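You operate a simulated robot arm through the tools that you are given. There is no shell and no other tool. Be economical: measure what you need, move in short steps, check, and stop when the job is done.

You are at the controls of a simulated two-armed robot. One attempt, no reset.

JOB
Press the blotchy gold plaque again at HIGH and lay it in the rimmed tray.
Fine: switch on, hold both big buttons till DONE shows, switch off before you lift the plaque; leave the tray where it stands, and the silver plaque.

Only the result counts: the job must be done as asked and must still hold three seconds after the hand-in. Knocking over, shifting, dropping, spilling or breaking anything else fails it.

ROBOT AND FRAMES
Two 6-joint arms with two-finger parallel grippers on one trunk, on a base that drives. Base frame: it is fixed to the floor where the robot stands at the start and does not move with it; the origin is under the middle of the robot, x ahead of it, y to its left, z up; the surface under the hand at the start is at about z = 0.8. Lengths are in m, angles in rad, forces in N, time in s.
The left shoulder is at the start at [0.06, 0.187, 1.147], the right one opposite. With the tool pointing down near the work surface each hand reaches from about 0.18 to 0.62 m from the robot's upright axis, wherever it stands, measured 20 degrees to its own side. Places, roughly: rimmed tray [0.4, -0.4, 0.8]; silver plaque [0.25, 1.25, 0.75]; teal knob [0.5, 0.3, 0.9]; white switch [0.5, 0, 0.9]. Payload 1.57 kg a hand.
The TCP of each hand is the grasp point between the finger pads, 0.03 m short of the fingertips. In the tool frame z runs along the fingers and y along their closing line. The gripper opens to 0.11 m. The fingers are 0.024 m wide and 0.012 m thick; the gripper's body (0.048 by 0.112 m) begins 0.078 m behind the TCP.
Orientation is that of the tool frame in the base frame, as a unit quaternion [w, x, y, z]. With the fingers straight down and closing along the base's y, the tool's x points along the base's -x, its y along +y and its z along -z.

CONTROLS
- The arms move only by the tool send_rows. It takes "left_rows", "right_rows" or both (then of equal length, played together; a hand with none holds still); each is a list of rows, each an object of numbers (a shift or turn left out is 0, a gripper value left out holds the last): "tx", "ty", "tz": the shift along the tool's x, y, z in units of 500 mm (1.0 is 500 mm); "rx", "ry", "rz": the turn, a rotation vector about the tool's x, y, z in units of 180 degrees (1.0 is 180 degrees); "claw": the gripper command, from -1 (shut) to 1 (fully open), values between in proportion. In form: [{"tx": .., "ty": .., "tz": .., "rx": .., "ry": .., "rz": .., "claw": ..}, ...]. A call has 1 to 12 rows; each row is the pose to reach, as a shift and turn from the pose commanded when the call began, along the tool's axes at that moment. A call with a number of a shift or a turn outside -1 to 1 is refused whole. Each row takes 0.2 s and may step no farther than 0.05 m and 0.15 rad from the row before; otherwise, or with a gripper value out of range, the whole call is refused. Where a pose cannot be reached the arm comes as near as it can. A force on the tool above 40 N (or 10 N above the force at the start of the call, whichever is more), or a blocked arm, ends the call early, and 0.2 s more pass. Each finger travels about 0.153 m/s and halts on what it meets, pressing with about 43 N; the grip force reading is that of the motor and also rises with nothing between the fingers. The clock runs only during rows and for 0.2 s after the last one: add rows that repeat a pose to give the fingers time. It gives the time, the measured TCP pose, the force on the tool (base axes), the opening and the grip force at its end, in the units of the frame above (readings bear some noise), with the torque about the TCP (base axes, N m) and any sound that the robot's microphone picked up.
- Cameras (640 x 400 px; columns grow to the right, rows downward): "scene" is now at [0.0318, 0.0023, 1.6886]; the picture's right is [-0.01, -1.00, 0.00], its down [-0.81, 0.01, -0.58] and it looks along [0.58, -0.01, -0.82] (base axes); focal length 288 px, centre (320, 200). "left" rides on the left gripper at [0.07, -0.016, -0.141] in its tool frame; the picture's right is [0.23, 0.97, 0.00], its down [-0.86, 0.20, -0.48] and it looks along [-0.47, 0.11, 0.88] (tool axes); focal length 222 px, centre (320, 200). "right" rides on the right gripper at [0.07, 0.016, -0.141] in its tool frame; the picture's right is [-0.23, 0.97, 0.00], its down [-0.86, -0.20, -0.48] and it looks along [-0.47, -0.11, 0.88] (tool axes); focal length 222 px, centre (320, 200). There is no depth. A picture from a camera that has moved, and an enlarged one, comes with that camera's place and axes in the base frame and with its lens. The place of the scene camera against the robot may be out by one fixed shift of up to 0.025 m in any direction.
- snapshot(camera): a new picture of that camera. The clock stands still meanwhile.
- slide_trunk(by): slides the trunk up (or, below 0, down) by that many m; the arms and the scene camera ride with it, the base frame stays. It gives what a move gives, with no picture.
- steer(legs): drives the robot by 1 to 6 legs, each [ahead, left, turn to the left] in m, m and rad, along the robot's own axes; the way and the turn of a leg run together, so that a leg with both is an arc; at most 1.5 m and 3.142 rad a leg. The arms and the cameras ride along, it lands a little off, and it stops where it bumps. It gives what a move gives.
- turn_head(pan, tilt): turns the head with the scene camera to pan (to the left, within 1.501 rad either way) and tilt (down, from -0.506 to 1.204), counted from straight ahead of the robot. It gives what a move gives.
- enlarge(camera, box): a new picture of the part [left, top, right, bottom] of that camera's present view, enlarged. The clock stands still meanwhile.
- finish_job(): hands the job in; it is judged then, once.

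Go step by step. Nothing tells you exact positions but the pictures and the camera data: compare them with the known pose of the tool, close in by small moves and look again before you grip or let go. The budget is 120 turns and 100 pictures, counting those below and the enlarged ones. Unless the task says otherwise, let go and move clear before handing in, and close with one line.

The tools are called by a JSON object that holds its "api" and its "payload". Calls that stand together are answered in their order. send_rows: Moves the arms, as the interface text tells. Its arguments: {"type":"object","properties":{"left_rows":{"type":"array","items":{"type":"object","properties":{"tx":{"type":"number"},"ty":{"type":"number"},"tz":{"type":"number"},"rx":{"type":"number"},"ry":{"type":"number"},"rz":{"type":"number"},"claw":{"type":"number"}}}},"right_rows":{"type":"array","items":{"type":"object","properties":{"tx":{"type":"number"},"ty":{"type":"number"},"tz":{"type":"number"},"rx":{"type":"number"},"ry":{"type":"number"},"rz":{"type":"number"},"claw":{"type":"number"}}}}},"required":[]} The other tools are called the same way: slide_trunk (by) slides the trunk up or down; steer (legs) drives the base; turn_head (pan, tilt) turns the head that bears the scene camera; snapshot (camera) takes a picture; enlarge (camera, box) takes an enlarged picture of a part of a camera's view; finish_job () hands the job in.

At the start:

```text
time: 0.0
left_position: [0.4507, 0.3509, 1.1605]
left_tcp_rot: [0.001, 0.0, 1.0, -0.001]
left_wrist_force: [-0.3, -1.0, -0.6]
left_ft_torque: [0.0, -0.02, 0.0]
left_gripper_width: 0.1098
left_grasp_force: 0.2
right_position: [0.5134, -0.0942, 1.1481]
right_tcp_rot: [0.0, 0.0, 1.0, -0.001]
right_wrist_force: [-0.7, -0.1, 0.1]
right_ft_torque: [0.0, 0.0, 0.02]
right_gripper_width: 0.1099
right_grasp_force: 0.1
trunk travel left (down, up): [-0.775, 0.215]
robot x, y, heading: [0.0013, -0.0007, 0.002]
head pan, tilt: [-0.009, 0.953]
```

scene: 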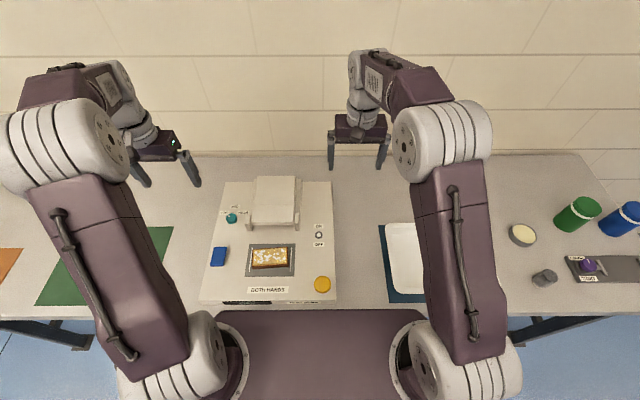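
right: 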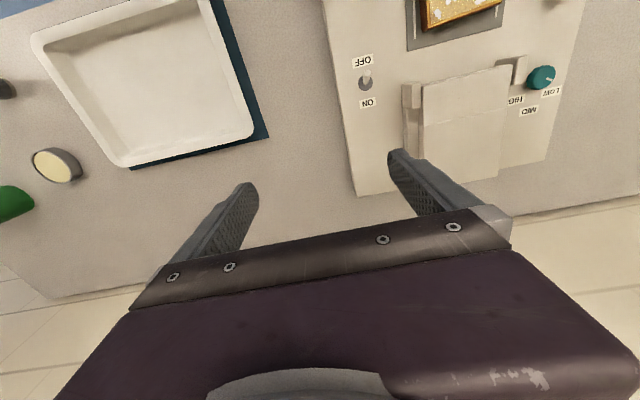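
left: 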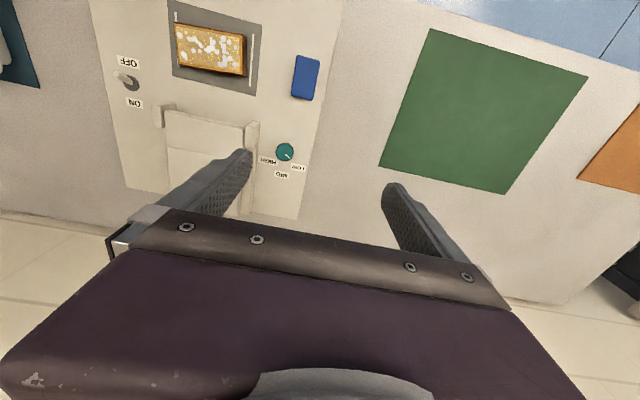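

I see the press panel with a teal knob, a white toggle switch, a blue and a yellow button, and the gold plaque in a bed. I'll enlarge the views to locate them.

{"api": "enlarge", "payload": {"camera": "scene", "box": [190, 160, 350, 310]}}

{"api": "enlarge", "payload": {"camera": "left", "box": [90, 0, 350, 220]}}

{"api": "enlarge", "payload": {"camera": "right", "box": [320, 0, 600, 200]}}

```text
2.67 times, centred on (270, 235) of scene
camera zoom: at [0.0318, 0.0023, 1.6886], right [-0.01, -1.0, 0.0], down [-0.81, 0.01, -0.58], along [0.58, -0.01, -0.82], focal length 767 px, centre (453, 107)
```

zoom: 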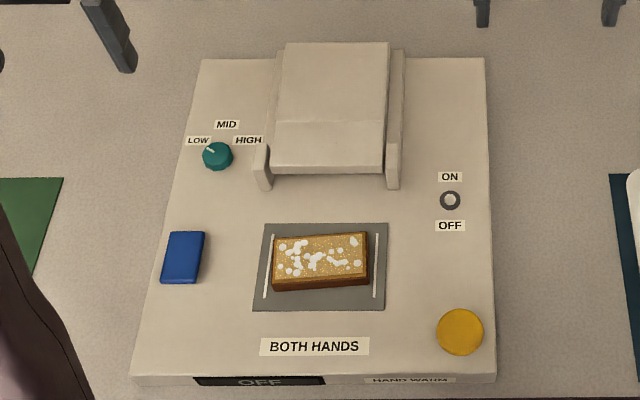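

```text
1.82 times, centred on (220, 110) of left
camera zoom: at [0.3823, 0.3346, 1.3022], right [-0.23, 0.97, 0.0], down [0.85, 0.2, 0.48], along [0.47, 0.11, -0.88], focal length 404 px, centre (502, 364)
```

zoom: 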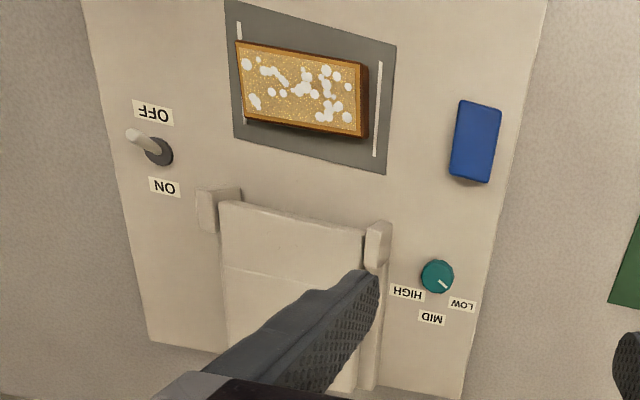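

```text
2.00 times, centred on (460, 100) of right
camera zoom: at [0.4422, -0.0769, 1.2891], right [0.23, 0.97, 0.0], down [0.86, -0.2, 0.48], along [0.47, -0.11, -0.88], focal length 444 px, centre (40, 400)
```

zoom: 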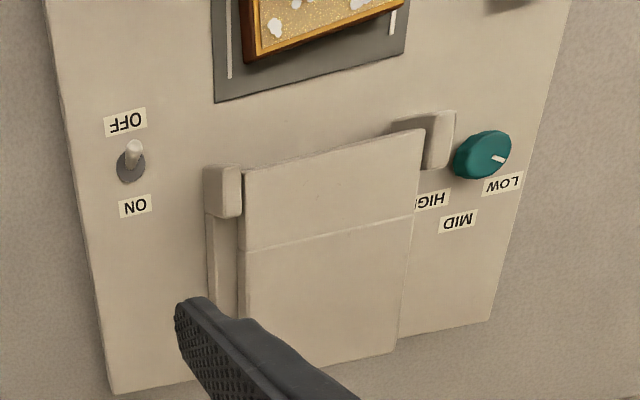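

The panel top is near z=0.84, the knob at (0.529,0.293), the switch at (0.470,0.0), blue at (0.39,0.31) and yellow at (0.30,-0.011). I'll check the front displays.

{"api": "enlarge", "payload": {"camera": "scene", "box": [200, 280, 340, 310]}}

{"api": "enlarge", "payload": {"camera": "left", "box": [240, 120, 330, 200]}}

{"api": "enlarge", "payload": {"camera": "right", "box": [340, 40, 400, 120]}}

```text
4.57 times, centred on (270, 295) of scene
camera zoom: at [0.0318, 0.0023, 1.6886], right [-0.01, -1.0, 0.0], down [-0.81, 0.01, -0.58], along [0.58, -0.01, -0.82], focal length 1314 px, centre (549, -234)
```

zoom: 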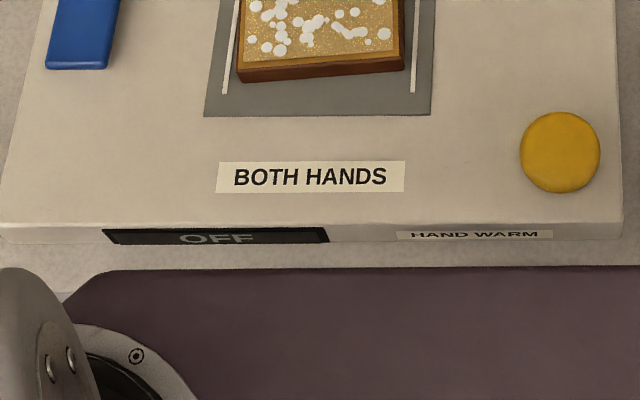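

```text
5.00 times, centred on (285, 160) of left
camera zoom: at [0.3823, 0.3346, 1.3022], right [-0.23, 0.97, 0.0], down [0.85, 0.2, 0.48], along [0.47, 0.11, -0.88], focal length 1111 px, centre (495, 400)
```

zoom: 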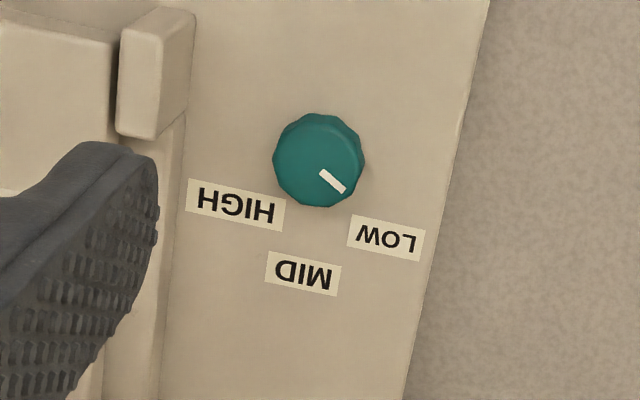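

```text
5.00 times, centred on (370, 80) of right
camera zoom: at [0.4422, -0.0769, 1.2891], right [0.23, 0.97, 0.0], down [0.86, -0.2, 0.48], along [0.47, -0.11, -0.88], focal length 1111 px, centre (70, 800)
```

zoom: 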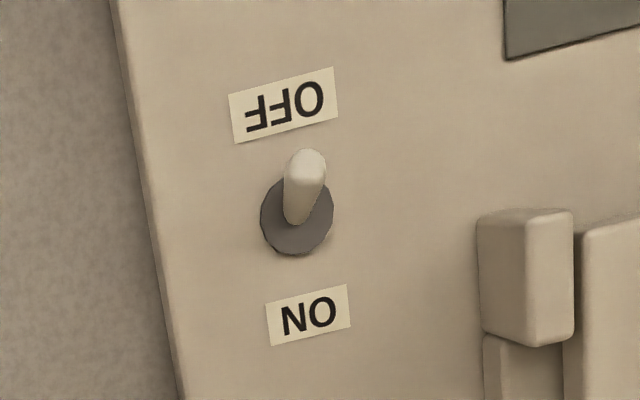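

The switch lever leans to OFF with its tip at about (0.454,0,0.872), and the knob points to LOW and needs 90° clockwise. I'll move the left hand above the knob, yawed 45°, and the right hand above the near side of the switch with its fingers shut.

{"api": "send_rows", "payload": {"left_rows": [{"tx": -0.026, "ty": -0.0193, "tz": 0.0533, "rz": -0.0417, "claw": 0.09}, {"tx": -0.052, "ty": -0.0387, "tz": 0.1067, "rz": -0.0833, "claw": 0.09}, {"tx": -0.078, "ty": -0.058, "tz": 0.16, "rz": -0.125, "claw": 0.09}, {"tx": -0.104, "ty": -0.0773, "tz": 0.2133, "rz": -0.1667, "claw": 0.09}, {"tx": -0.13, "ty": -0.0967, "tz": 0.2667, "rz": -0.2083, "claw": 0.09}, {"tx": -0.156, "ty": -0.116, "tz": 0.32, "rz": -0.25, "claw": 0.09}], "right_rows": [{"tx": 0.0295, "ty": 0.0313, "tz": 0.0493, "claw": -1}, {"tx": 0.059, "ty": 0.0627, "tz": 0.0987, "claw": -1}, {"tx": 0.0885, "ty": 0.094, "tz": 0.148, "claw": -1}, {"tx": 0.118, "ty": 0.1253, "tz": 0.1973, "claw": -1}, {"tx": 0.1475, "ty": 0.1567, "tz": 0.2467, "claw": -1}, {"tx": 0.177, "ty": 0.188, "tz": 0.296, "claw": -1}]}}

{"api": "snapshot", "payload": {"camera": "left"}}

{"api": "snapshot", "payload": {"camera": "right"}}

{"api": "snapshot", "payload": {"camera": "scene"}}

```text
time: 1.4
left_position: [0.5303, 0.2936, 1.0012]
left_tcp_rot: [0.001, -0.383, 0.924, 0.0]
left_wrist_force: [-0.5, -0.3, 0.2]
left_ft_torque: [0.02, 0.01, 0.01]
left_gripper_width: 0.0598
left_grasp_force: 0.0
right_position: [0.4253, 0.0004, 1.0006]
right_tcp_rot: [0.001, 0.0, 1.0, -0.001]
right_wrist_force: [1.0, 0.9, 0.5]
right_ft_torque: [-0.03, 0.0, -0.01]
right_gripper_width: 0.0
right_grasp_force: 20.7
trunk travel left (down, up): [-0.775, 0.215]
robot x, y, heading: [0.0025, 0.0023, 0.003]
head pan, tilt: [-0.009, 0.953]
```

```text
90 pictures are left
camera left: at [0.493, 0.2315, 1.142], right [-0.85, 0.53, 0.0], down [0.46, 0.75, 0.48], along [0.25, 0.41, -0.88], focal length 222 px, centre (320, 200)
```

left: 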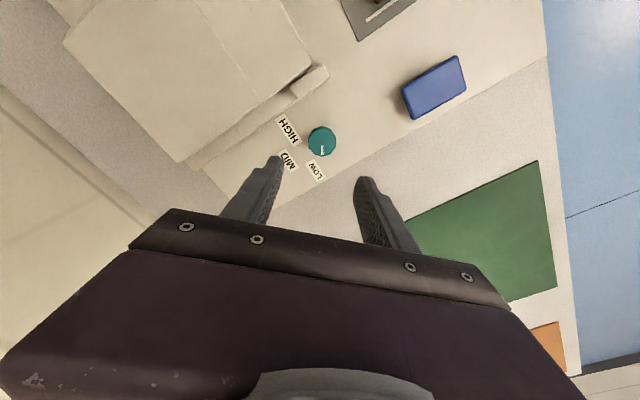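

```text
89 pictures are left
camera right: at [0.3539, 0.018, 1.1401], right [0.23, 0.97, 0.0], down [0.86, -0.2, 0.48], along [0.47, -0.11, -0.88], focal length 222 px, centre (320, 200)
```

right: 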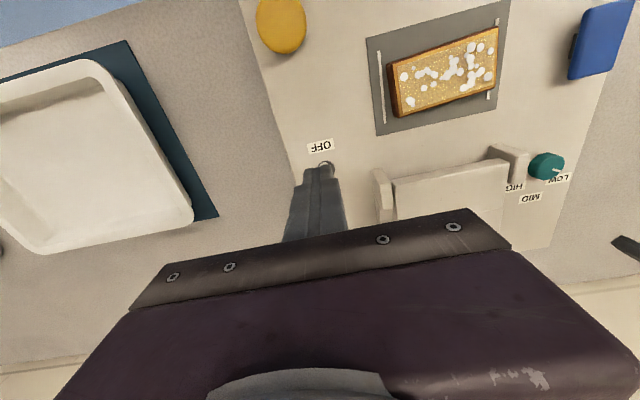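

```text
88 pictures are left
camera scene: at [0.0331, 0.0031, 1.6886], right [-0.01, -1.0, 0.0], down [-0.82, 0.01, -0.58], along [0.58, -0.01, -0.82], focal length 288 px, centre (320, 200)
```

scene: 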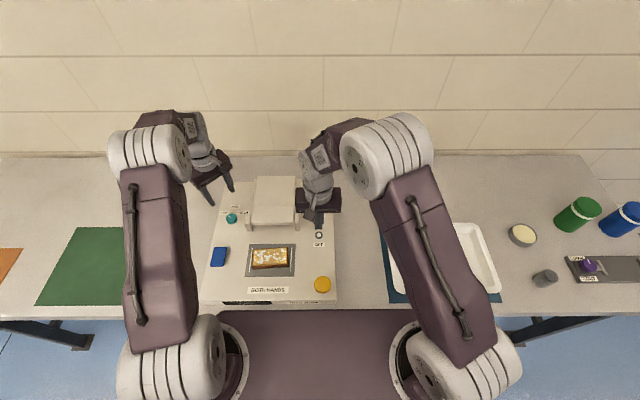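

The left hand is centred over the knob to within 3 mm and the right hand is just on the near side of the lever. I'll lower both.

{"api": "send_rows", "payload": {"left_rows": [{"tz": 0.07}, {"tz": 0.14}, {"tz": 0.2}, {"tz": 0.235}, {"tz": 0.25}], "right_rows": [{"tx": 0.02, "tz": 0.05}, {"tx": 0.02, "tz": 0.12}, {"tx": 0.02, "tz": 0.18}, {"tx": 0.02, "tz": 0.21}, {"tx": 0.02, "tz": 0.225}]}}

{"api": "snapshot", "payload": {"camera": "left"}}

{"api": "snapshot", "payload": {"camera": "right"}}

{"api": "enlarge", "payload": {"camera": "scene", "box": [190, 160, 350, 310]}}

```text
time: 2.6
left_position: [0.5306, 0.2931, 0.8753]
left_tcp_rot: [0.001, -0.383, 0.924, -0.001]
left_wrist_force: [-0.4, -0.4, 0.3]
left_ft_torque: [0.0, 0.0, -0.01]
left_gripper_width: 0.0601
left_grasp_force: 0.1
right_position: [0.4142, -0.0005, 0.8889]
right_tcp_rot: [-0.001, -0.001, 1.0, 0.0]
right_wrist_force: [-1.1, -0.9, 0.2]
right_ft_torque: [-0.01, -0.02, -0.02]
right_gripper_width: 0.0
right_grasp_force: 20.9
trunk travel left (down, up): [-0.775, 0.215]
robot x, y, heading: [-0.0016, 0.0003, 0.001]
head pan, tilt: [-0.009, 0.953]
```

```text
87 pictures are left
camera left: at [0.4932, 0.2318, 1.0175], right [-0.85, 0.53, 0.0], down [0.46, 0.75, 0.48], along [0.25, 0.41, -0.88], focal length 222 px, centre (320, 200)
```

left: 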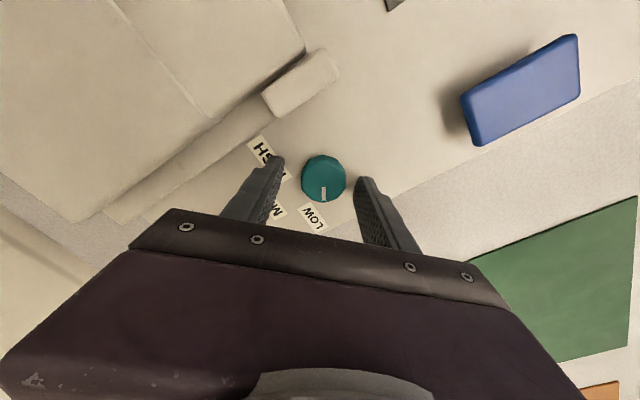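

```text
86 pictures are left
camera right: at [0.344, 0.0168, 1.0285], right [0.23, 0.97, 0.0], down [0.86, -0.2, 0.48], along [0.47, -0.11, -0.88], focal length 222 px, centre (320, 200)
```

right: 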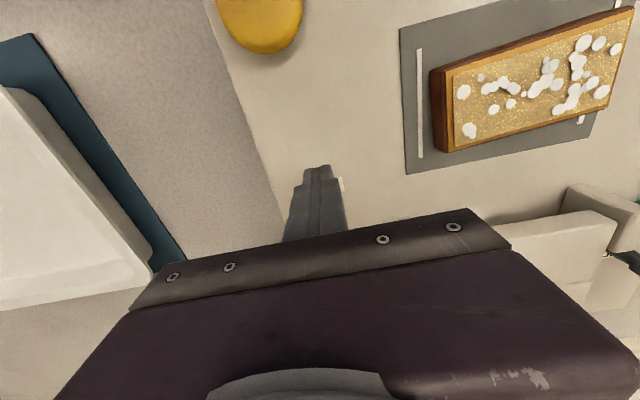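

```text
2.67 times, centred on (270, 235) of scene
camera zoom: at [0.0322, 0.0024, 1.6886], right [-0.01, -1.0, 0.0], down [-0.82, 0.01, -0.58], along [0.58, -0.01, -0.82], focal length 767 px, centre (453, 107)
```

zoom: 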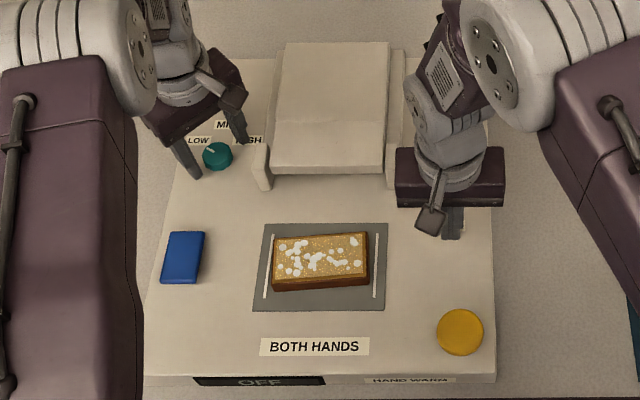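

Both hands are placed. I'll close the left gripper on the knob.

{"api": "send_rows", "payload": {"left_rows": [{"tx": 0.0057, "ty": 0.0028, "tz": 0.005, "claw": 0.09}, {"tx": 0.0057, "ty": 0.0028, "tz": 0.005, "claw": -0.6}, {"tx": 0.0057, "ty": 0.0028, "tz": 0.005, "claw": -0.6}]}}

```text
time: 3.4
left_position: [0.5252, 0.2927, 0.8733]
left_tcp_rot: [0.001, -0.383, 0.924, -0.001]
left_wrist_force: [-2.2, 2.4, 0.7]
left_ft_torque: [0.18, 0.04, -0.01]
left_gripper_width: 0.0353
left_grasp_force: 42.7
right_position: [0.414, -0.0012, 0.8899]
right_tcp_rot: [0.0, -0.001, 1.0, 0.0]
right_wrist_force: [-0.1, -1.3, -0.7]
right_ft_torque: [-0.01, -0.01, 0.06]
right_gripper_width: 0.0
right_grasp_force: 21.4
trunk travel left (down, up): [-0.775, 0.215]
robot x, y, heading: [-0.0033, 0.001, 0.001]
head pan, tilt: [-0.009, 0.953]
```

The knob is held at 35 mm. I'll turn it 90° clockwise.

{"api": "send_rows", "payload": {"left_rows": [{"rz": 0.0417}, {"rz": 0.0833}, {"rz": 0.125}, {"rz": 0.1667}, {"rz": 0.2083}, {"rz": 0.25}, {"rz": 0.2917}, {"rz": 0.3333}, {"rz": 0.375}, {"rz": 0.4167}, {"rz": 0.4583}, {"rz": 0.5}]}}

{"api": "snapshot", "payload": {"camera": "left"}}

{"api": "enlarge", "payload": {"camera": "scene", "box": [190, 160, 350, 310]}}

```text
time: 6.0
left_position: [0.5264, 0.295, 0.8743]
left_tcp_rot: [0.003, 0.385, 0.923, 0.0]
left_wrist_force: [-3.0, 25.2, 6.9]
left_ft_torque: [0.66, 0.13, 0.04]
left_gripper_width: 0.0354
left_grasp_force: 42.7
right_position: [0.4124, 0.0013, 0.8892]
right_tcp_rot: [0.002, 0.0, 1.0, -0.002]
right_wrist_force: [-0.4, -0.1, -0.6]
right_ft_torque: [-0.03, 0.02, 0.0]
right_gripper_width: 0.0
right_grasp_force: 21.8
trunk travel left (down, up): [-0.775, 0.215]
robot x, y, heading: [-0.0021, 0.0025, 0.004]
head pan, tilt: [-0.009, 0.953]
```

```text
84 pictures are left
camera left: at [0.4658, 0.3334, 1.0147], right [0.53, 0.85, 0.0], down [0.74, -0.47, 0.48], along [0.41, -0.26, -0.88], focal length 222 px, centre (320, 200)
```

left: 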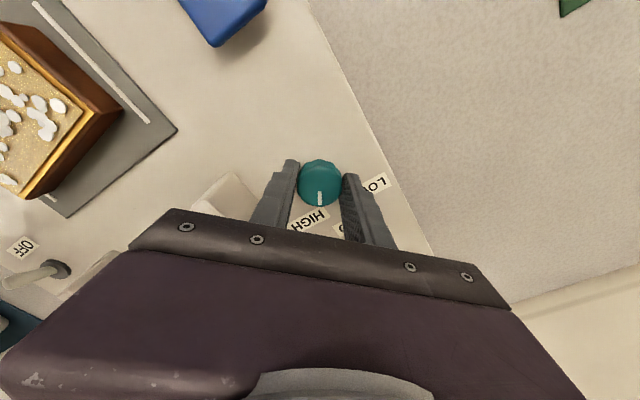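

```text
2.67 times, centred on (270, 235) of scene
camera zoom: at [0.0299, 0.0077, 1.6886], right [-0.01, -1.0, 0.0], down [-0.81, 0.01, -0.58], along [0.58, -0.01, -0.81], focal length 767 px, centre (453, 107)
```

zoom: 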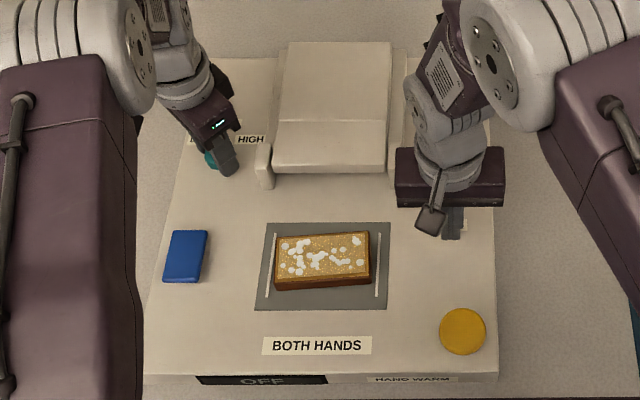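

The pointer now faces HIGH. I'll release the knob, lift the left hand and check.

{"api": "send_rows", "payload": {"left_rows": [{"claw": -0.09}, {"claw": -0.09}, {"tz": -0.08}, {"tz": -0.16}, {"tz": -0.24}]}}

{"api": "snapshot", "payload": {"camera": "left"}}

{"api": "enlarge", "payload": {"camera": "left", "box": [260, 80, 400, 200]}}

```text
time: 7.2
left_position: [0.5269, 0.2922, 0.9957]
left_tcp_rot: [0.0, 0.383, 0.924, 0.0]
left_wrist_force: [-0.4, 0.1, 0.1]
left_ft_torque: [0.01, -0.01, 0.01]
left_gripper_width: 0.0498
left_grasp_force: 0.1
right_position: [0.4132, -0.0013, 0.8898]
right_tcp_rot: [-0.001, -0.001, 1.0, 0.0]
right_wrist_force: [-0.5, 0.3, -0.1]
right_ft_torque: [0.04, 0.04, 0.02]
right_gripper_width: 0.0
right_grasp_force: 21.6
trunk travel left (down, up): [-0.775, 0.215]
robot x, y, heading: [0.0014, -0.0013, -0.004]
head pan, tilt: [-0.009, 0.953]
```

```text
82 pictures are left
camera left: at [0.4655, 0.3288, 1.1364], right [0.53, 0.85, 0.0], down [0.74, -0.46, 0.48], along [0.41, -0.25, -0.88], focal length 222 px, centre (320, 200)
```

left: 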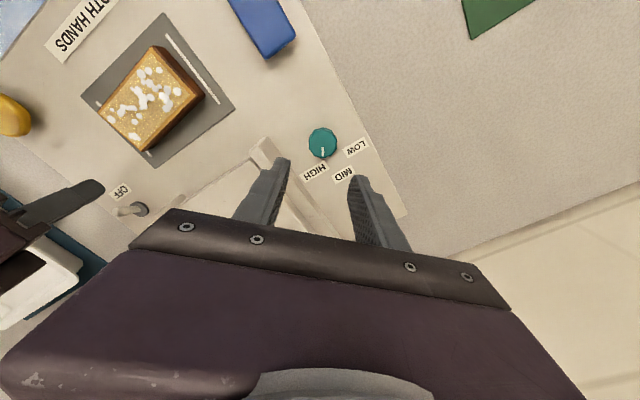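

```text
3.33 times, centred on (330, 140) of left
camera zoom: at [0.4655, 0.3288, 1.1364], right [0.53, 0.85, 0.0], down [0.74, -0.46, 0.48], along [0.41, -0.25, -0.88], focal length 740 px, centre (287, 400)
```

zoom: 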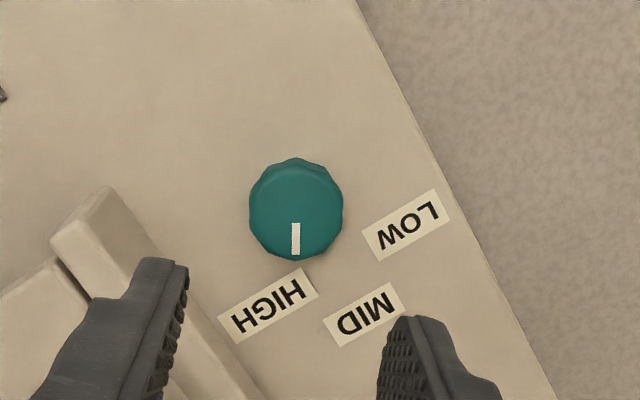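

The pointer sits near -31°, but it started at about +55°, so HIGH should be near -50 to -55°. I'll regrip and turn about 22° more.

{"api": "send_rows", "payload": {"left_rows": [{"tz": 0.08, "claw": -0.09}, {"tz": 0.16, "claw": -0.09}, {"tz": 0.22, "claw": -0.09}, {"tz": 0.243, "claw": -0.09}, {"tz": 0.243, "claw": -0.6}, {"tz": 0.243, "claw": -0.6}, {"tz": 0.243, "rz": 0.041}, {"tz": 0.243, "rz": 0.082}, {"tz": 0.243, "rz": 0.122}, {"tz": 0.243, "rz": 0.122}]}}

{"api": "enlarge", "payload": {"camera": "left", "box": [260, 100, 400, 220]}}

```text
time: 9.4
left_position: [0.5291, 0.2919, 0.8722]
left_tcp_rot: [0.002, 0.553, 0.833, 0.001]
left_wrist_force: [14.1, 8.6, 12.3]
left_ft_torque: [-0.57, -0.6, -0.05]
left_gripper_width: 0.0355
left_grasp_force: 42.5
right_position: [0.4145, -0.0008, 0.888]
right_tcp_rot: [0.0, 0.0, 1.0, 0.0]
right_wrist_force: [2.2, 1.3, 0.3]
right_ft_torque: [-0.01, 0.02, -0.01]
right_gripper_width: 0.0
right_grasp_force: 21.5
trunk travel left (down, up): [-0.775, 0.215]
robot x, y, heading: [0.001, -0.0017, 0.001]
head pan, tilt: [-0.009, 0.953]
```

```text
3.33 times, centred on (330, 160) of left
camera zoom: at [0.4867, 0.3498, 1.0138], right [0.81, 0.59, 0.0], down [0.51, -0.71, 0.48], along [0.28, -0.39, -0.88], focal length 740 px, centre (287, 333)
```

zoom: 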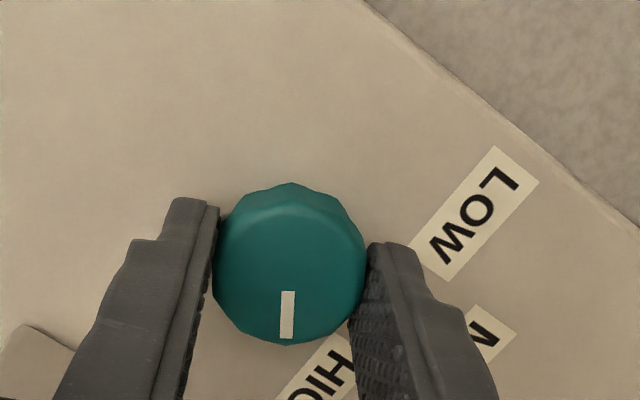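

The pointer is now at about -54°, mirroring LOW. I'll release, lift and check it.

{"api": "send_rows", "payload": {"left_rows": [{"claw": -0.09}, {"claw": -0.09}, {"tz": -0.08}, {"tz": -0.16}, {"tz": -0.24}]}}

{"api": "enlarge", "payload": {"camera": "left", "box": [260, 80, 400, 200]}}

```text
time: 10.6
left_position: [0.5244, 0.2916, 0.9921]
left_tcp_rot: [0.001, 0.552, 0.834, -0.001]
left_wrist_force: [0.2, 0.2, 0.1]
left_ft_torque: [-0.03, -0.01, -0.01]
left_gripper_width: 0.05
left_grasp_force: 0.1
right_position: [0.4138, -0.0017, 0.8888]
right_tcp_rot: [-0.001, 0.0, 1.0, 0.0]
right_wrist_force: [-0.3, 0.7, 0.6]
right_ft_torque: [-0.04, 0.03, -0.02]
right_gripper_width: 0.0
right_grasp_force: 20.7
trunk travel left (down, up): [-0.775, 0.215]
robot x, y, heading: [0.002, -0.0004, 0.003]
head pan, tilt: [-0.009, 0.953]
```

```text
3.33 times, centred on (330, 140) of left
camera zoom: at [0.4839, 0.3491, 1.1336], right [0.81, 0.59, 0.0], down [0.52, -0.71, 0.48], along [0.28, -0.39, -0.88], focal length 740 px, centre (287, 400)
```

zoom: 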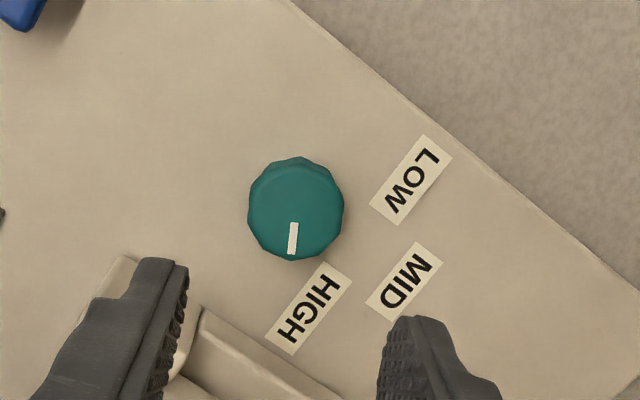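

The knob rests at HIGH. I'll push the switch to ON with the right hand.

{"api": "send_rows", "payload": {"right_rows": [{"tx": -0.03}, {"tx": -0.06}, {"tx": -0.08}, {"tx": -0.1}, {"tx": -0.12}, {"tx": -0.13}]}}

{"api": "enlarge", "payload": {"camera": "scene", "box": [190, 160, 350, 310]}}

```text
time: 11.8
left_position: [0.5214, 0.2934, 0.9931]
left_tcp_rot: [0.002, 0.552, 0.834, 0.002]
left_wrist_force: [0.2, 0.0, -0.3]
left_ft_torque: [0.04, 0.03, -0.02]
left_gripper_width: 0.0501
left_grasp_force: 0.1
right_position: [0.4566, -0.0014, 0.8878]
right_tcp_rot: [-0.016, 0.0, 1.0, -0.005]
right_wrist_force: [-29.1, 3.8, 25.0]
right_ft_torque: [0.17, 0.61, 0.01]
right_gripper_width: 0.0001
right_grasp_force: 21.2
trunk travel left (down, up): [-0.775, 0.215]
robot x, y, heading: [-0.0, -0.0033, 0.001]
head pan, tilt: [-0.009, 0.953]
stopped in row 6 (right hand): the force on the tool passed its limit at 46 N (the readings are from after the stop); the commanded pose is now the measured one
```

```text
2.67 times, centred on (270, 235) of scene
camera zoom: at [0.0263, 0.0026, 1.6892], right [-0.01, -1.0, 0.0], down [-0.81, 0.01, -0.58], along [0.58, -0.01, -0.81], focal length 767 px, centre (453, 107)
```

zoom: 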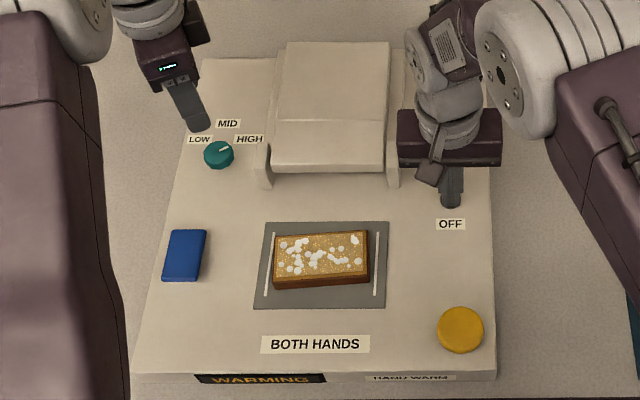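

The display reads WARMING, so the switch is ON. I'll back the right hand off to above the yellow button and bring the left hand above blue.

{"api": "send_rows", "payload": {"left_rows": [{"tx": 0.0155, "ty": -0.026, "tz": 0.0, "rz": -0.0415, "claw": -1}, {"tx": 0.031, "ty": -0.052, "rz": -0.083, "claw": -1}, {"tx": 0.0465, "ty": -0.078, "rz": -0.1245, "claw": -1}, {"tx": 0.062, "ty": -0.104, "rz": -0.166, "claw": -1}, {"tx": 0.0775, "ty": -0.13, "tz": 0.03, "rz": -0.2075, "claw": -1}, {"tx": 0.093, "ty": -0.156, "tz": 0.06, "rz": -0.249, "claw": -1}, {"tx": 0.1085, "ty": -0.182, "tz": 0.09, "rz": -0.2905, "claw": -1}, {"tx": 0.124, "ty": -0.208, "tz": 0.12, "rz": -0.332, "claw": -1}, {"tx": 0.14, "ty": -0.234, "tz": 0.14, "rz": -0.3725, "claw": -1}], "right_rows": [{"tx": 0.03, "tz": 0}, {"tx": 0.03, "tz": -0.06}, {"tx": 0.09, "tz": -0.08}, {"tx": 0.15, "tz": -0.08}, {"tx": 0.2, "tz": -0.08}, {"tx": 0.25, "ty": -0.01, "tz": -0.08}, {"tx": 0.29, "ty": -0.02, "tz": -0.07}, {"tx": 0.314, "ty": -0.02, "tz": -0.06}, {"tx": 0.314, "ty": -0.02, "tz": -0.06}]}}

{"api": "snapshot", "payload": {"camera": "left"}}

{"api": "snapshot", "payload": {"camera": "right"}}

{"api": "enlarge", "payload": {"camera": "scene", "box": [190, 160, 350, 310]}}

```text
time: 13.8
left_position: [0.3889, 0.3118, 0.9212]
left_tcp_rot: [0.0, -0.002, 1.0, -0.002]
left_wrist_force: [-0.2, 0.8, -0.6]
left_ft_torque: [0.0, 0.02, -0.03]
left_gripper_width: 0.0001
left_grasp_force: 21.4
right_position: [0.308, -0.0114, 0.9194]
right_tcp_rot: [-0.011, 0.0, 1.0, -0.004]
right_wrist_force: [0.2, 0.6, -1.1]
right_ft_torque: [0.03, 0.01, 0.0]
right_gripper_width: 0.0
right_grasp_force: 21.0
trunk travel left (down, up): [-0.775, 0.215]
robot x, y, heading: [0.0013, 0.0015, -0.001]
head pan, tilt: [-0.009, 0.953]
```

```text
77 pictures are left
camera left: at [0.3204, 0.2941, 1.0625], right [-0.23, 0.97, 0.0], down [0.85, 0.2, 0.48], along [0.47, 0.11, -0.88], focal length 222 px, centre (320, 200)
```

left: 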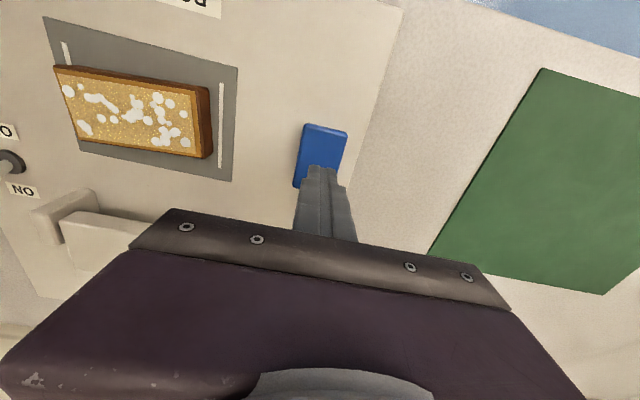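

```text
76 pictures are left
camera right: at [0.2407, 0.0072, 1.0604], right [0.23, 0.97, -0.01], down [0.87, -0.2, 0.46], along [0.45, -0.12, -0.89], focal length 222 px, centre (320, 200)
```

right: 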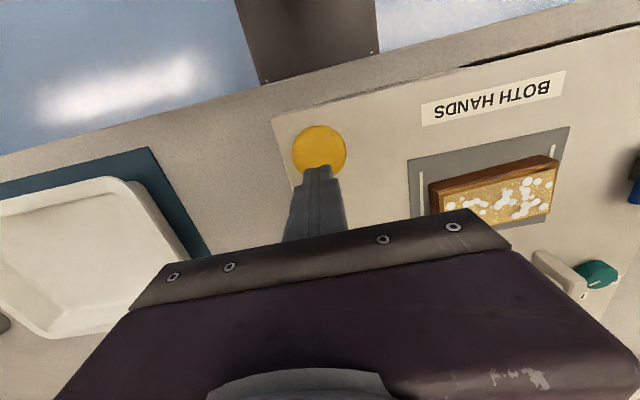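

```text
2.67 times, centred on (270, 235) of scene
camera zoom: at [0.0309, 0.0026, 1.6886], right [-0.01, -1.0, 0.0], down [-0.81, 0.01, -0.58], along [0.58, -0.01, -0.81], focal length 767 px, centre (453, 107)
```

zoom: 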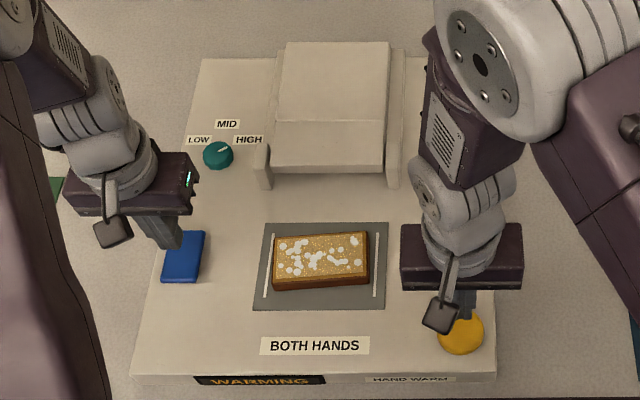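

The buttons sit under the fingertips, with yellow about 13 mm nearer me. I'll correct that and wait for the warm-up.

{"api": "send_rows", "payload": {"left_rows": [{"tx": 0.006, "ty": -0.003}, {"tx": 0.006, "ty": -0.003, "tz": 0.03}, {"tx": 0.006, "ty": -0.003, "tz": 0.03}, {"tx": 0.006, "ty": -0.003, "tz": 0.03}, {"tx": 0.006, "ty": -0.003, "tz": 0.03}, {"tx": 0.006, "ty": -0.003, "tz": 0.03}, {"tx": 0.006, "ty": -0.003, "tz": 0.03}, {"tx": 0.006, "ty": -0.003, "tz": 0.03}, {"tx": 0.006, "ty": -0.003, "tz": 0.03}, {"tx": 0.006, "ty": -0.003, "tz": 0.03}, {"tx": 0.006, "ty": -0.003, "tz": 0.03}, {"tx": 0.006, "ty": -0.003, "tz": 0.03}], "right_rows": [{"tx": 0.028}, {"tx": 0.028, "tz": 0.03, "ry": 0.007}, {"tx": 0.028, "tz": 0.03, "ry": 0.007}, {"tx": 0.028, "tz": 0.03, "ry": 0.007}, {"tx": 0.028, "tz": 0.03, "ry": 0.007}, {"tx": 0.028, "tz": 0.03, "ry": 0.007}, {"tx": 0.028, "tz": 0.03, "ry": 0.007}, {"tx": 0.028, "tz": 0.03, "ry": 0.007}, {"tx": 0.028, "tz": 0.03, "ry": 0.007}, {"tx": 0.028, "tz": 0.03, "ry": 0.007}, {"tx": 0.028, "tz": 0.03, "ry": 0.007}, {"tx": 0.028, "tz": 0.03, "ry": 0.007}]}}

{"api": "enlarge", "payload": {"camera": "scene", "box": [190, 160, 350, 310]}}

```text
time: 16.4
left_position: [0.388, 0.3092, 0.905]
left_tcp_rot: [0.001, -0.001, 1.0, 0.0]
left_wrist_force: [0.0, -0.5, 0.2]
left_ft_torque: [0.0, -0.01, 0.02]
left_gripper_width: 0.0
left_grasp_force: 21.7
right_position: [0.2942, -0.0107, 0.9042]
right_tcp_rot: [-0.022, 0.0, 1.0, -0.003]
right_wrist_force: [-0.5, 0.3, 0.5]
right_ft_torque: [-0.02, 0.02, 0.01]
right_gripper_width: 0.0
right_grasp_force: 21.5
trunk travel left (down, up): [-0.775, 0.215]
robot x, y, heading: [-0.0003, 0.0004, 0.002]
head pan, tilt: [-0.009, 0.953]
```

```text
2.67 times, centred on (270, 235) of scene
camera zoom: at [0.031, 0.0024, 1.6886], right [-0.01, -1.0, 0.0], down [-0.81, 0.01, -0.58], along [0.58, -0.01, -0.81], focal length 767 px, centre (453, 107)
```

zoom: 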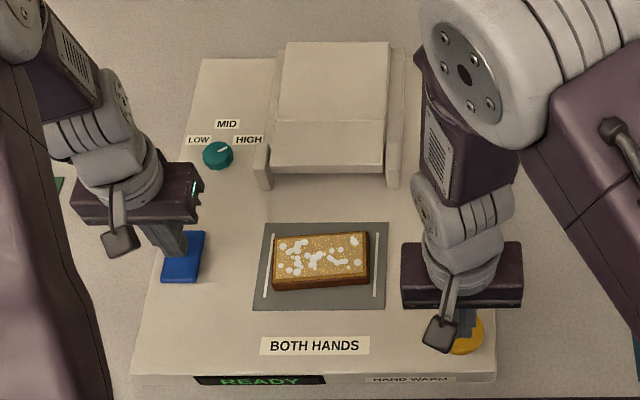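

READY is showing. I'll press both buttons together, gradually.

{"api": "send_rows", "payload": {"left_rows": [{"tz": 0.015}, {"tz": 0.03}, {"tz": 0.04}, {"tz": 0.048}, {"tz": 0.054}, {"tz": 0.06}, {"tz": 0.06}], "right_rows": [{"tz": 0.015, "ry": -0.007}, {"tz": 0.03, "ry": -0.013}, {"tz": 0.04, "ry": -0.013}, {"tz": 0.048, "ry": -0.013}, {"tz": 0.054, "ry": -0.013}, {"tz": 0.06, "ry": -0.013}, {"tz": 0.06, "ry": -0.013}]}}

{"api": "enlarge", "payload": {"camera": "scene", "box": [190, 160, 350, 310]}}

```text
time: 17.6
left_position: [0.3876, 0.3104, 0.8829]
left_tcp_rot: [0.005, -0.001, 1.0, 0.002]
left_wrist_force: [1.1, 0.8, 12.9]
left_ft_torque: [0.05, 0.14, 0.04]
left_gripper_width: 0.0003
left_grasp_force: 21.0
right_position: [0.2929, -0.0125, 0.8817]
right_tcp_rot: [0.003, 0.001, 1.0, -0.001]
right_wrist_force: [1.1, -4.6, 34.8]
right_ft_torque: [-0.08, -0.05, 0.19]
right_gripper_width: 0.0
right_grasp_force: 21.5
trunk travel left (down, up): [-0.775, 0.215]
robot x, y, heading: [-0.0012, -0.0011, -0.002]
head pan, tilt: [-0.009, 0.953]
stopped in row 6 (right hand): the force on the tool passed its limit at 43 N (the readings are from after the stop); the commanded pose is now the measured one
```

```text
2.67 times, centred on (270, 235) of scene
camera zoom: at [0.0261, -0.0002, 1.6892], right [-0.01, -1.0, 0.0], down [-0.81, 0.01, -0.58], along [0.58, 0.0, -0.81], focal length 767 px, centre (453, 107)
```

zoom: 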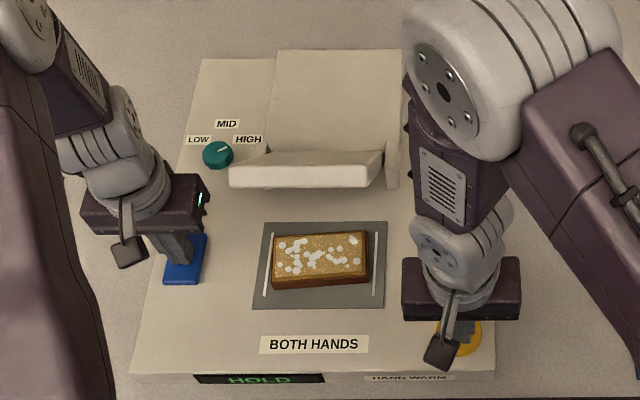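

HOLD is showing and the lid is swinging over, so I'll keep both pressed.

{"api": "send_rows", "payload": {"left_rows": [{"tz": 0.003}, {"tz": 0.003}, {"tz": 0.003}, {"tz": 0.003}, {"tz": 0.003}, {"tz": 0.003}, {"tz": 0.003}, {"tz": 0.003}, {"tz": 0.003}, {"tz": 0.003}, {"tz": 0.003}, {"tz": 0.003}], "right_rows": [{"tz": 0}, {"tz": 0}, {"tz": 0}, {"tz": 0}, {"tz": 0}, {"tz": 0}, {"tz": 0}, {"tz": 0}, {"tz": 0}, {"tz": 0}, {"tz": 0}, {"tz": 0}]}}

{"api": "enlarge", "payload": {"camera": "scene", "box": [190, 160, 350, 310]}}

```text
time: 19.2
left_position: [0.386, 0.31, 0.8832]
left_tcp_rot: [0.008, -0.001, 1.0, 0.002]
left_wrist_force: [-2.5, 0.5, 22.9]
left_ft_torque: [0.01, 0.29, 0.01]
left_gripper_width: 0.0
left_grasp_force: 21.4
right_position: [0.2929, -0.0115, 0.8814]
right_tcp_rot: [0.004, 0.001, 1.0, 0.001]
right_wrist_force: [1.3, -4.7, 36.3]
right_ft_torque: [-0.12, 0.08, 0.16]
right_gripper_width: 0.0003
right_grasp_force: 21.3
trunk travel left (down, up): [-0.775, 0.215]
robot x, y, heading: [0.0018, -0.0015, 0.003]
head pan, tilt: [-0.009, 0.953]
stopped in row 8 (right hand): the force on the tool passed its limit at 45 N (the readings are from after the stop); the commanded pose is now the measured one
```

```text
2.67 times, centred on (270, 235) of scene
camera zoom: at [0.024, -0.0015, 1.6883], right [-0.01, -1.0, 0.0], down [-0.81, 0.01, -0.58], along [0.58, 0.0, -0.81], focal length 767 px, centre (453, 107)
```

zoom: 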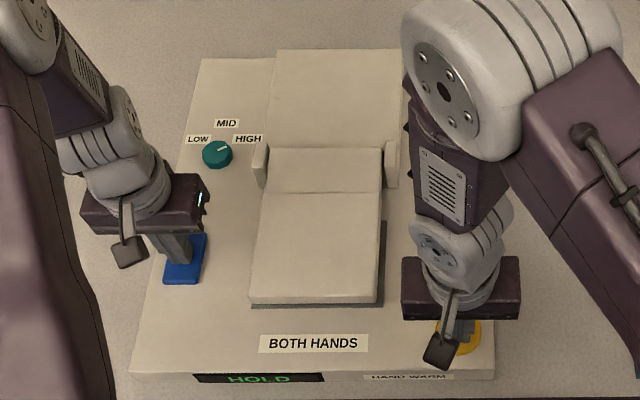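

The lid is down and HOLD continues. I'll ease the right hand by 0.5 mm and keep holding.

{"api": "send_rows", "payload": {"left_rows": [{"tz": 0}, {"tz": 0}, {"tz": 0}, {"tz": 0}, {"tz": 0}, {"tz": 0}, {"tz": 0}, {"tz": 0}, {"tz": 0}, {"tz": 0}, {"tz": 0}, {"tz": 0}], "right_rows": [{"tz": -0.001}, {"tz": -0.001}, {"tz": -0.001}, {"tz": -0.001}, {"tz": -0.001}, {"tz": -0.001}, {"tz": -0.001}, {"tz": -0.001}, {"tz": -0.001}, {"tz": -0.001}, {"tz": -0.001}, {"tz": -0.001}]}}

{"api": "enlarge", "payload": {"camera": "scene", "box": [190, 160, 350, 310]}}

```text
time: 21.9
left_position: [0.3873, 0.3102, 0.8813]
left_tcp_rot: [0.007, -0.001, 1.0, 0.002]
left_wrist_force: [1.8, 0.3, 29.7]
left_ft_torque: [0.02, 0.21, 0.03]
left_gripper_width: 0.0
left_grasp_force: 21.8
right_position: [0.293, -0.0106, 0.8801]
right_tcp_rot: [0.003, 0.001, 1.0, 0.0]
right_wrist_force: [3.9, -2.5, 33.9]
right_ft_torque: [-0.08, -0.12, 0.0]
right_gripper_width: 0.0
right_grasp_force: 21.3
trunk travel left (down, up): [-0.775, 0.215]
robot x, y, heading: [0.0004, -0.0002, 0.004]
head pan, tilt: [-0.009, 0.953]
```

```text
2.67 times, centred on (270, 235) of scene
camera zoom: at [0.0255, -0.0008, 1.6888], right [-0.01, -1.0, 0.0], down [-0.81, 0.01, -0.58], along [0.58, 0.0, -0.81], focal length 767 px, centre (453, 107)
```

zoom: 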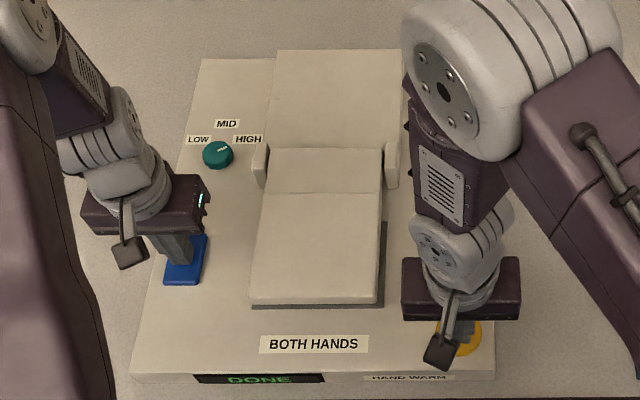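

DONE shows. I'll release both buttons, lift, and bring the right hand to the far side of the switch.

{"api": "send_rows", "payload": {"left_rows": [{"tz": -0.05}, {"tz": -0.1}, {"tz": -0.16}, {"tz": -0.2}, {"tz": -0.24}, {"tz": -0.28}, {"tz": -0.28}, {"tz": -0.28}, {"tz": -0.28}], "right_rows": [{"tz": -0.05}, {"tz": -0.12}, {"tz": -0.16}, {"tx": -0.09, "tz": -0.16}, {"tx": -0.18, "tz": -0.16}, {"tx": -0.27, "tz": -0.16}, {"tx": -0.36, "tz": -0.16}, {"tx": -0.45, "ty": 0.022, "tz": -0.16}, {"tx": -0.48, "ty": 0.022, "tz": -0.16}]}}

{"api": "snapshot", "payload": {"camera": "right"}}

{"api": "enlarge", "payload": {"camera": "scene", "box": [190, 160, 350, 310]}}

```text
time: 23.9
left_position: [0.3892, 0.3096, 1.0199]
left_tcp_rot: [0.003, -0.001, 1.0, 0.001]
left_wrist_force: [-1.3, 0.1, -0.4]
left_ft_torque: [0.05, 0.02, -0.02]
left_gripper_width: 0.0
left_grasp_force: 21.2
right_position: [0.5357, 0.0, 0.9606]
right_tcp_rot: [0.0, 0.001, 1.0, -0.001]
right_wrist_force: [0.3, -0.1, 0.5]
right_ft_torque: [-0.01, 0.0, 0.0]
right_gripper_width: 0.0
right_grasp_force: 21.5
trunk travel left (down, up): [-0.775, 0.215]
robot x, y, heading: [0.0018, 0.0007, -0.001]
head pan, tilt: [-0.009, 0.953]
```

```text
70 pictures are left
camera right: at [0.4649, 0.0184, 1.0997], right [0.23, 0.97, 0.0], down [0.85, -0.2, 0.48], along [0.47, -0.11, -0.88], focal length 222 px, centre (320, 200)
```

right: 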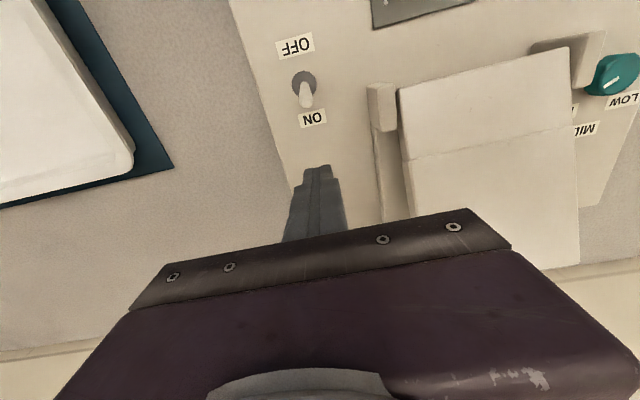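

```text
2.67 times, centred on (270, 235) of scene
camera zoom: at [0.0312, 0.0022, 1.6886], right [-0.01, -1.0, 0.0], down [-0.81, 0.01, -0.58], along [0.58, -0.01, -0.81], focal length 767 px, centre (453, 107)
```

zoom: 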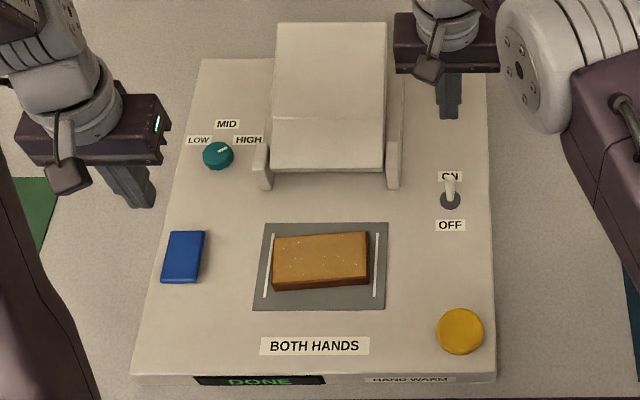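

The plaque has come out clean, and the lever leans to ON with its tip at x≈0.48. I'll lower the right hand on its far side and pull it to OFF.

{"api": "send_rows", "payload": {"right_rows": [{"tz": 0.06}, {"tz": 0.12}, {"tz": 0.143}, {"tz": 0.143}, {"tx": 0.03, "tz": 0.143}, {"tx": 0.05, "tz": 0.143}, {"tx": 0.07, "tz": 0.143}, {"tx": 0.085, "tz": 0.143}, {"tx": 0.1, "tz": 0.143}, {"tx": 0.115, "tz": 0.143}]}}

{"api": "enlarge", "payload": {"camera": "scene", "box": [190, 160, 350, 310]}}

```text
time: 26.1
left_position: [0.3889, 0.3103, 1.0194]
left_tcp_rot: [0.003, 0.0, 1.0, 0.001]
left_wrist_force: [0.1, -0.4, -0.2]
left_ft_torque: [-0.02, -0.01, 0.03]
left_gripper_width: 0.0001
left_grasp_force: 21.5
right_position: [0.4769, 0.0003, 0.8892]
right_tcp_rot: [0.001, 0.0, 1.0, -0.001]
right_wrist_force: [0.5, -0.4, 0.0]
right_ft_torque: [0.0, -0.01, 0.03]
right_gripper_width: 0.0
right_grasp_force: 21.4
trunk travel left (down, up): [-0.775, 0.215]
robot x, y, heading: [0.004, 0.0004, -0.002]
head pan, tilt: [-0.009, 0.953]
```

```text
2.67 times, centred on (270, 235) of scene
camera zoom: at [0.0313, 0.0024, 1.6886], right [-0.01, -1.0, 0.0], down [-0.81, 0.01, -0.58], along [0.58, -0.01, -0.82], focal length 767 px, centre (453, 107)
```

zoom: 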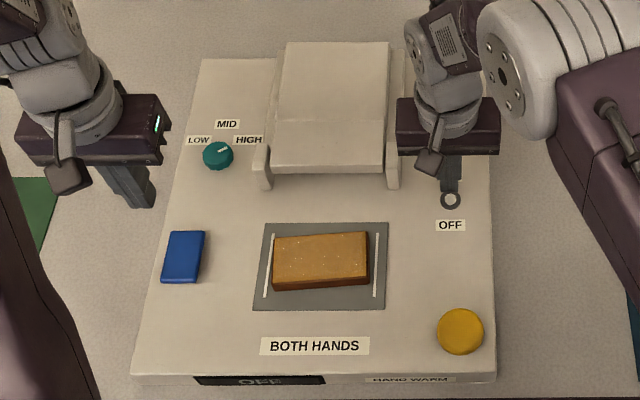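

The display reads OFF. The plaque is centred near (0.385,0.149), turned about 4°, and roughly 0.056 × 0.11. I'll bring the right hand above it yawed -86°, and clear the left hand outward.

{"api": "send_rows", "payload": {"left_rows": [{"tz": -0.04}, {"ty": 0.03, "tz": -0.08}, {"ty": 0.08, "tz": -0.1}, {"ty": 0.13, "tz": -0.1}, {"ty": 0.18, "tz": -0.1}, {"ty": 0.23, "tz": -0.1}, {"ty": 0.25, "tz": -0.1}, {"ty": 0.25, "tz": -0.1}, {"ty": 0.25, "tz": -0.1}, {"ty": 0.25, "tz": -0.1}, {"ty": 0.25, "tz": -0.1}, {"ty": 0.25, "tz": -0.1}], "right_rows": [{"tz": -0.08}, {"tz": -0.16, "rz": 0.0434}, {"tz": -0.222, "rz": 0.0869}, {"tx": 0.0204, "ty": 0.0331, "tz": -0.222, "rz": 0.1303}, {"tx": 0.0409, "ty": 0.0662, "tz": -0.222, "rz": 0.1738}, {"tx": 0.0613, "ty": 0.0993, "tz": -0.222, "rz": 0.2172}, {"tx": 0.0818, "ty": 0.1324, "tz": -0.222, "rz": 0.2606}, {"tx": 0.1022, "ty": 0.1656, "tz": -0.222, "rz": 0.304}, {"tx": 0.1227, "ty": 0.1987, "tz": -0.222, "rz": 0.3475}, {"tx": 0.1431, "ty": 0.2318, "tz": -0.222, "rz": 0.391, "claw": 1}, {"tx": 0.1636, "ty": 0.2649, "tz": -0.222, "rz": 0.4344, "claw": 1}, {"tx": 0.184, "ty": 0.298, "tz": -0.222, "rz": 0.478, "claw": 1}]}}

{"api": "snapshot", "payload": {"camera": "right"}}

{"api": "snapshot", "payload": {"camera": "scene"}}

```text
time: 28.6
left_position: [0.3881, 0.435, 1.069]
left_tcp_rot: [0.004, -0.001, 1.0, 0.001]
left_wrist_force: [-0.7, 0.8, 0.2]
left_ft_torque: [-0.01, -0.04, -0.01]
left_gripper_width: 0.0
left_grasp_force: 21.0
right_position: [0.3844, 0.1504, 0.9992]
right_tcp_rot: [0.003, 0.683, 0.731, -0.001]
right_wrist_force: [-0.4, -0.2, -0.3]
right_ft_torque: [0.0, 0.03, 0.01]
right_gripper_width: 0.11
right_grasp_force: 0.1
trunk travel left (down, up): [-0.775, 0.215]
robot x, y, heading: [-0.0, -0.0025, -0.001]
head pan, tilt: [-0.009, 0.953]
```

```text
67 pictures are left
camera right: at [0.3955, 0.223, 1.138], right [0.99, -0.16, 0.0], down [-0.14, -0.86, 0.48], along [-0.08, -0.47, -0.88], focal length 222 px, centre (320, 200)
```

right: 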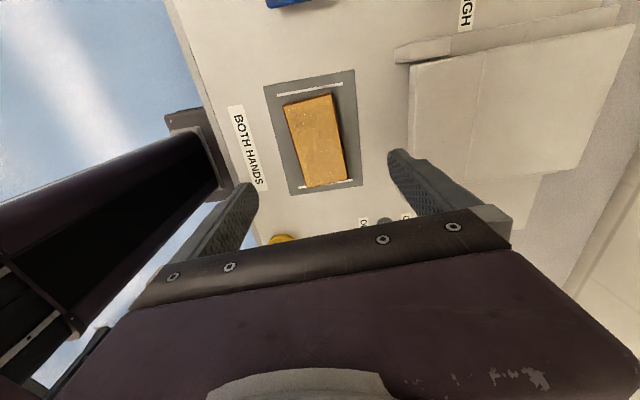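

```text
66 pictures are left
camera scene: at [0.0308, 0.0034, 1.6886], right [-0.01, -1.0, 0.0], down [-0.81, 0.01, -0.58], along [0.58, -0.01, -0.81], focal length 288 px, centre (320, 200)
```

scene: 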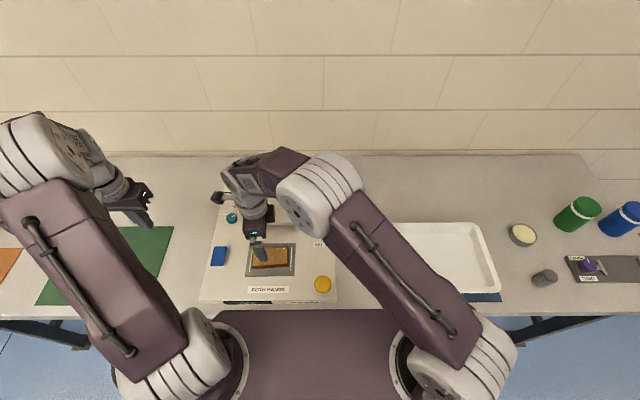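

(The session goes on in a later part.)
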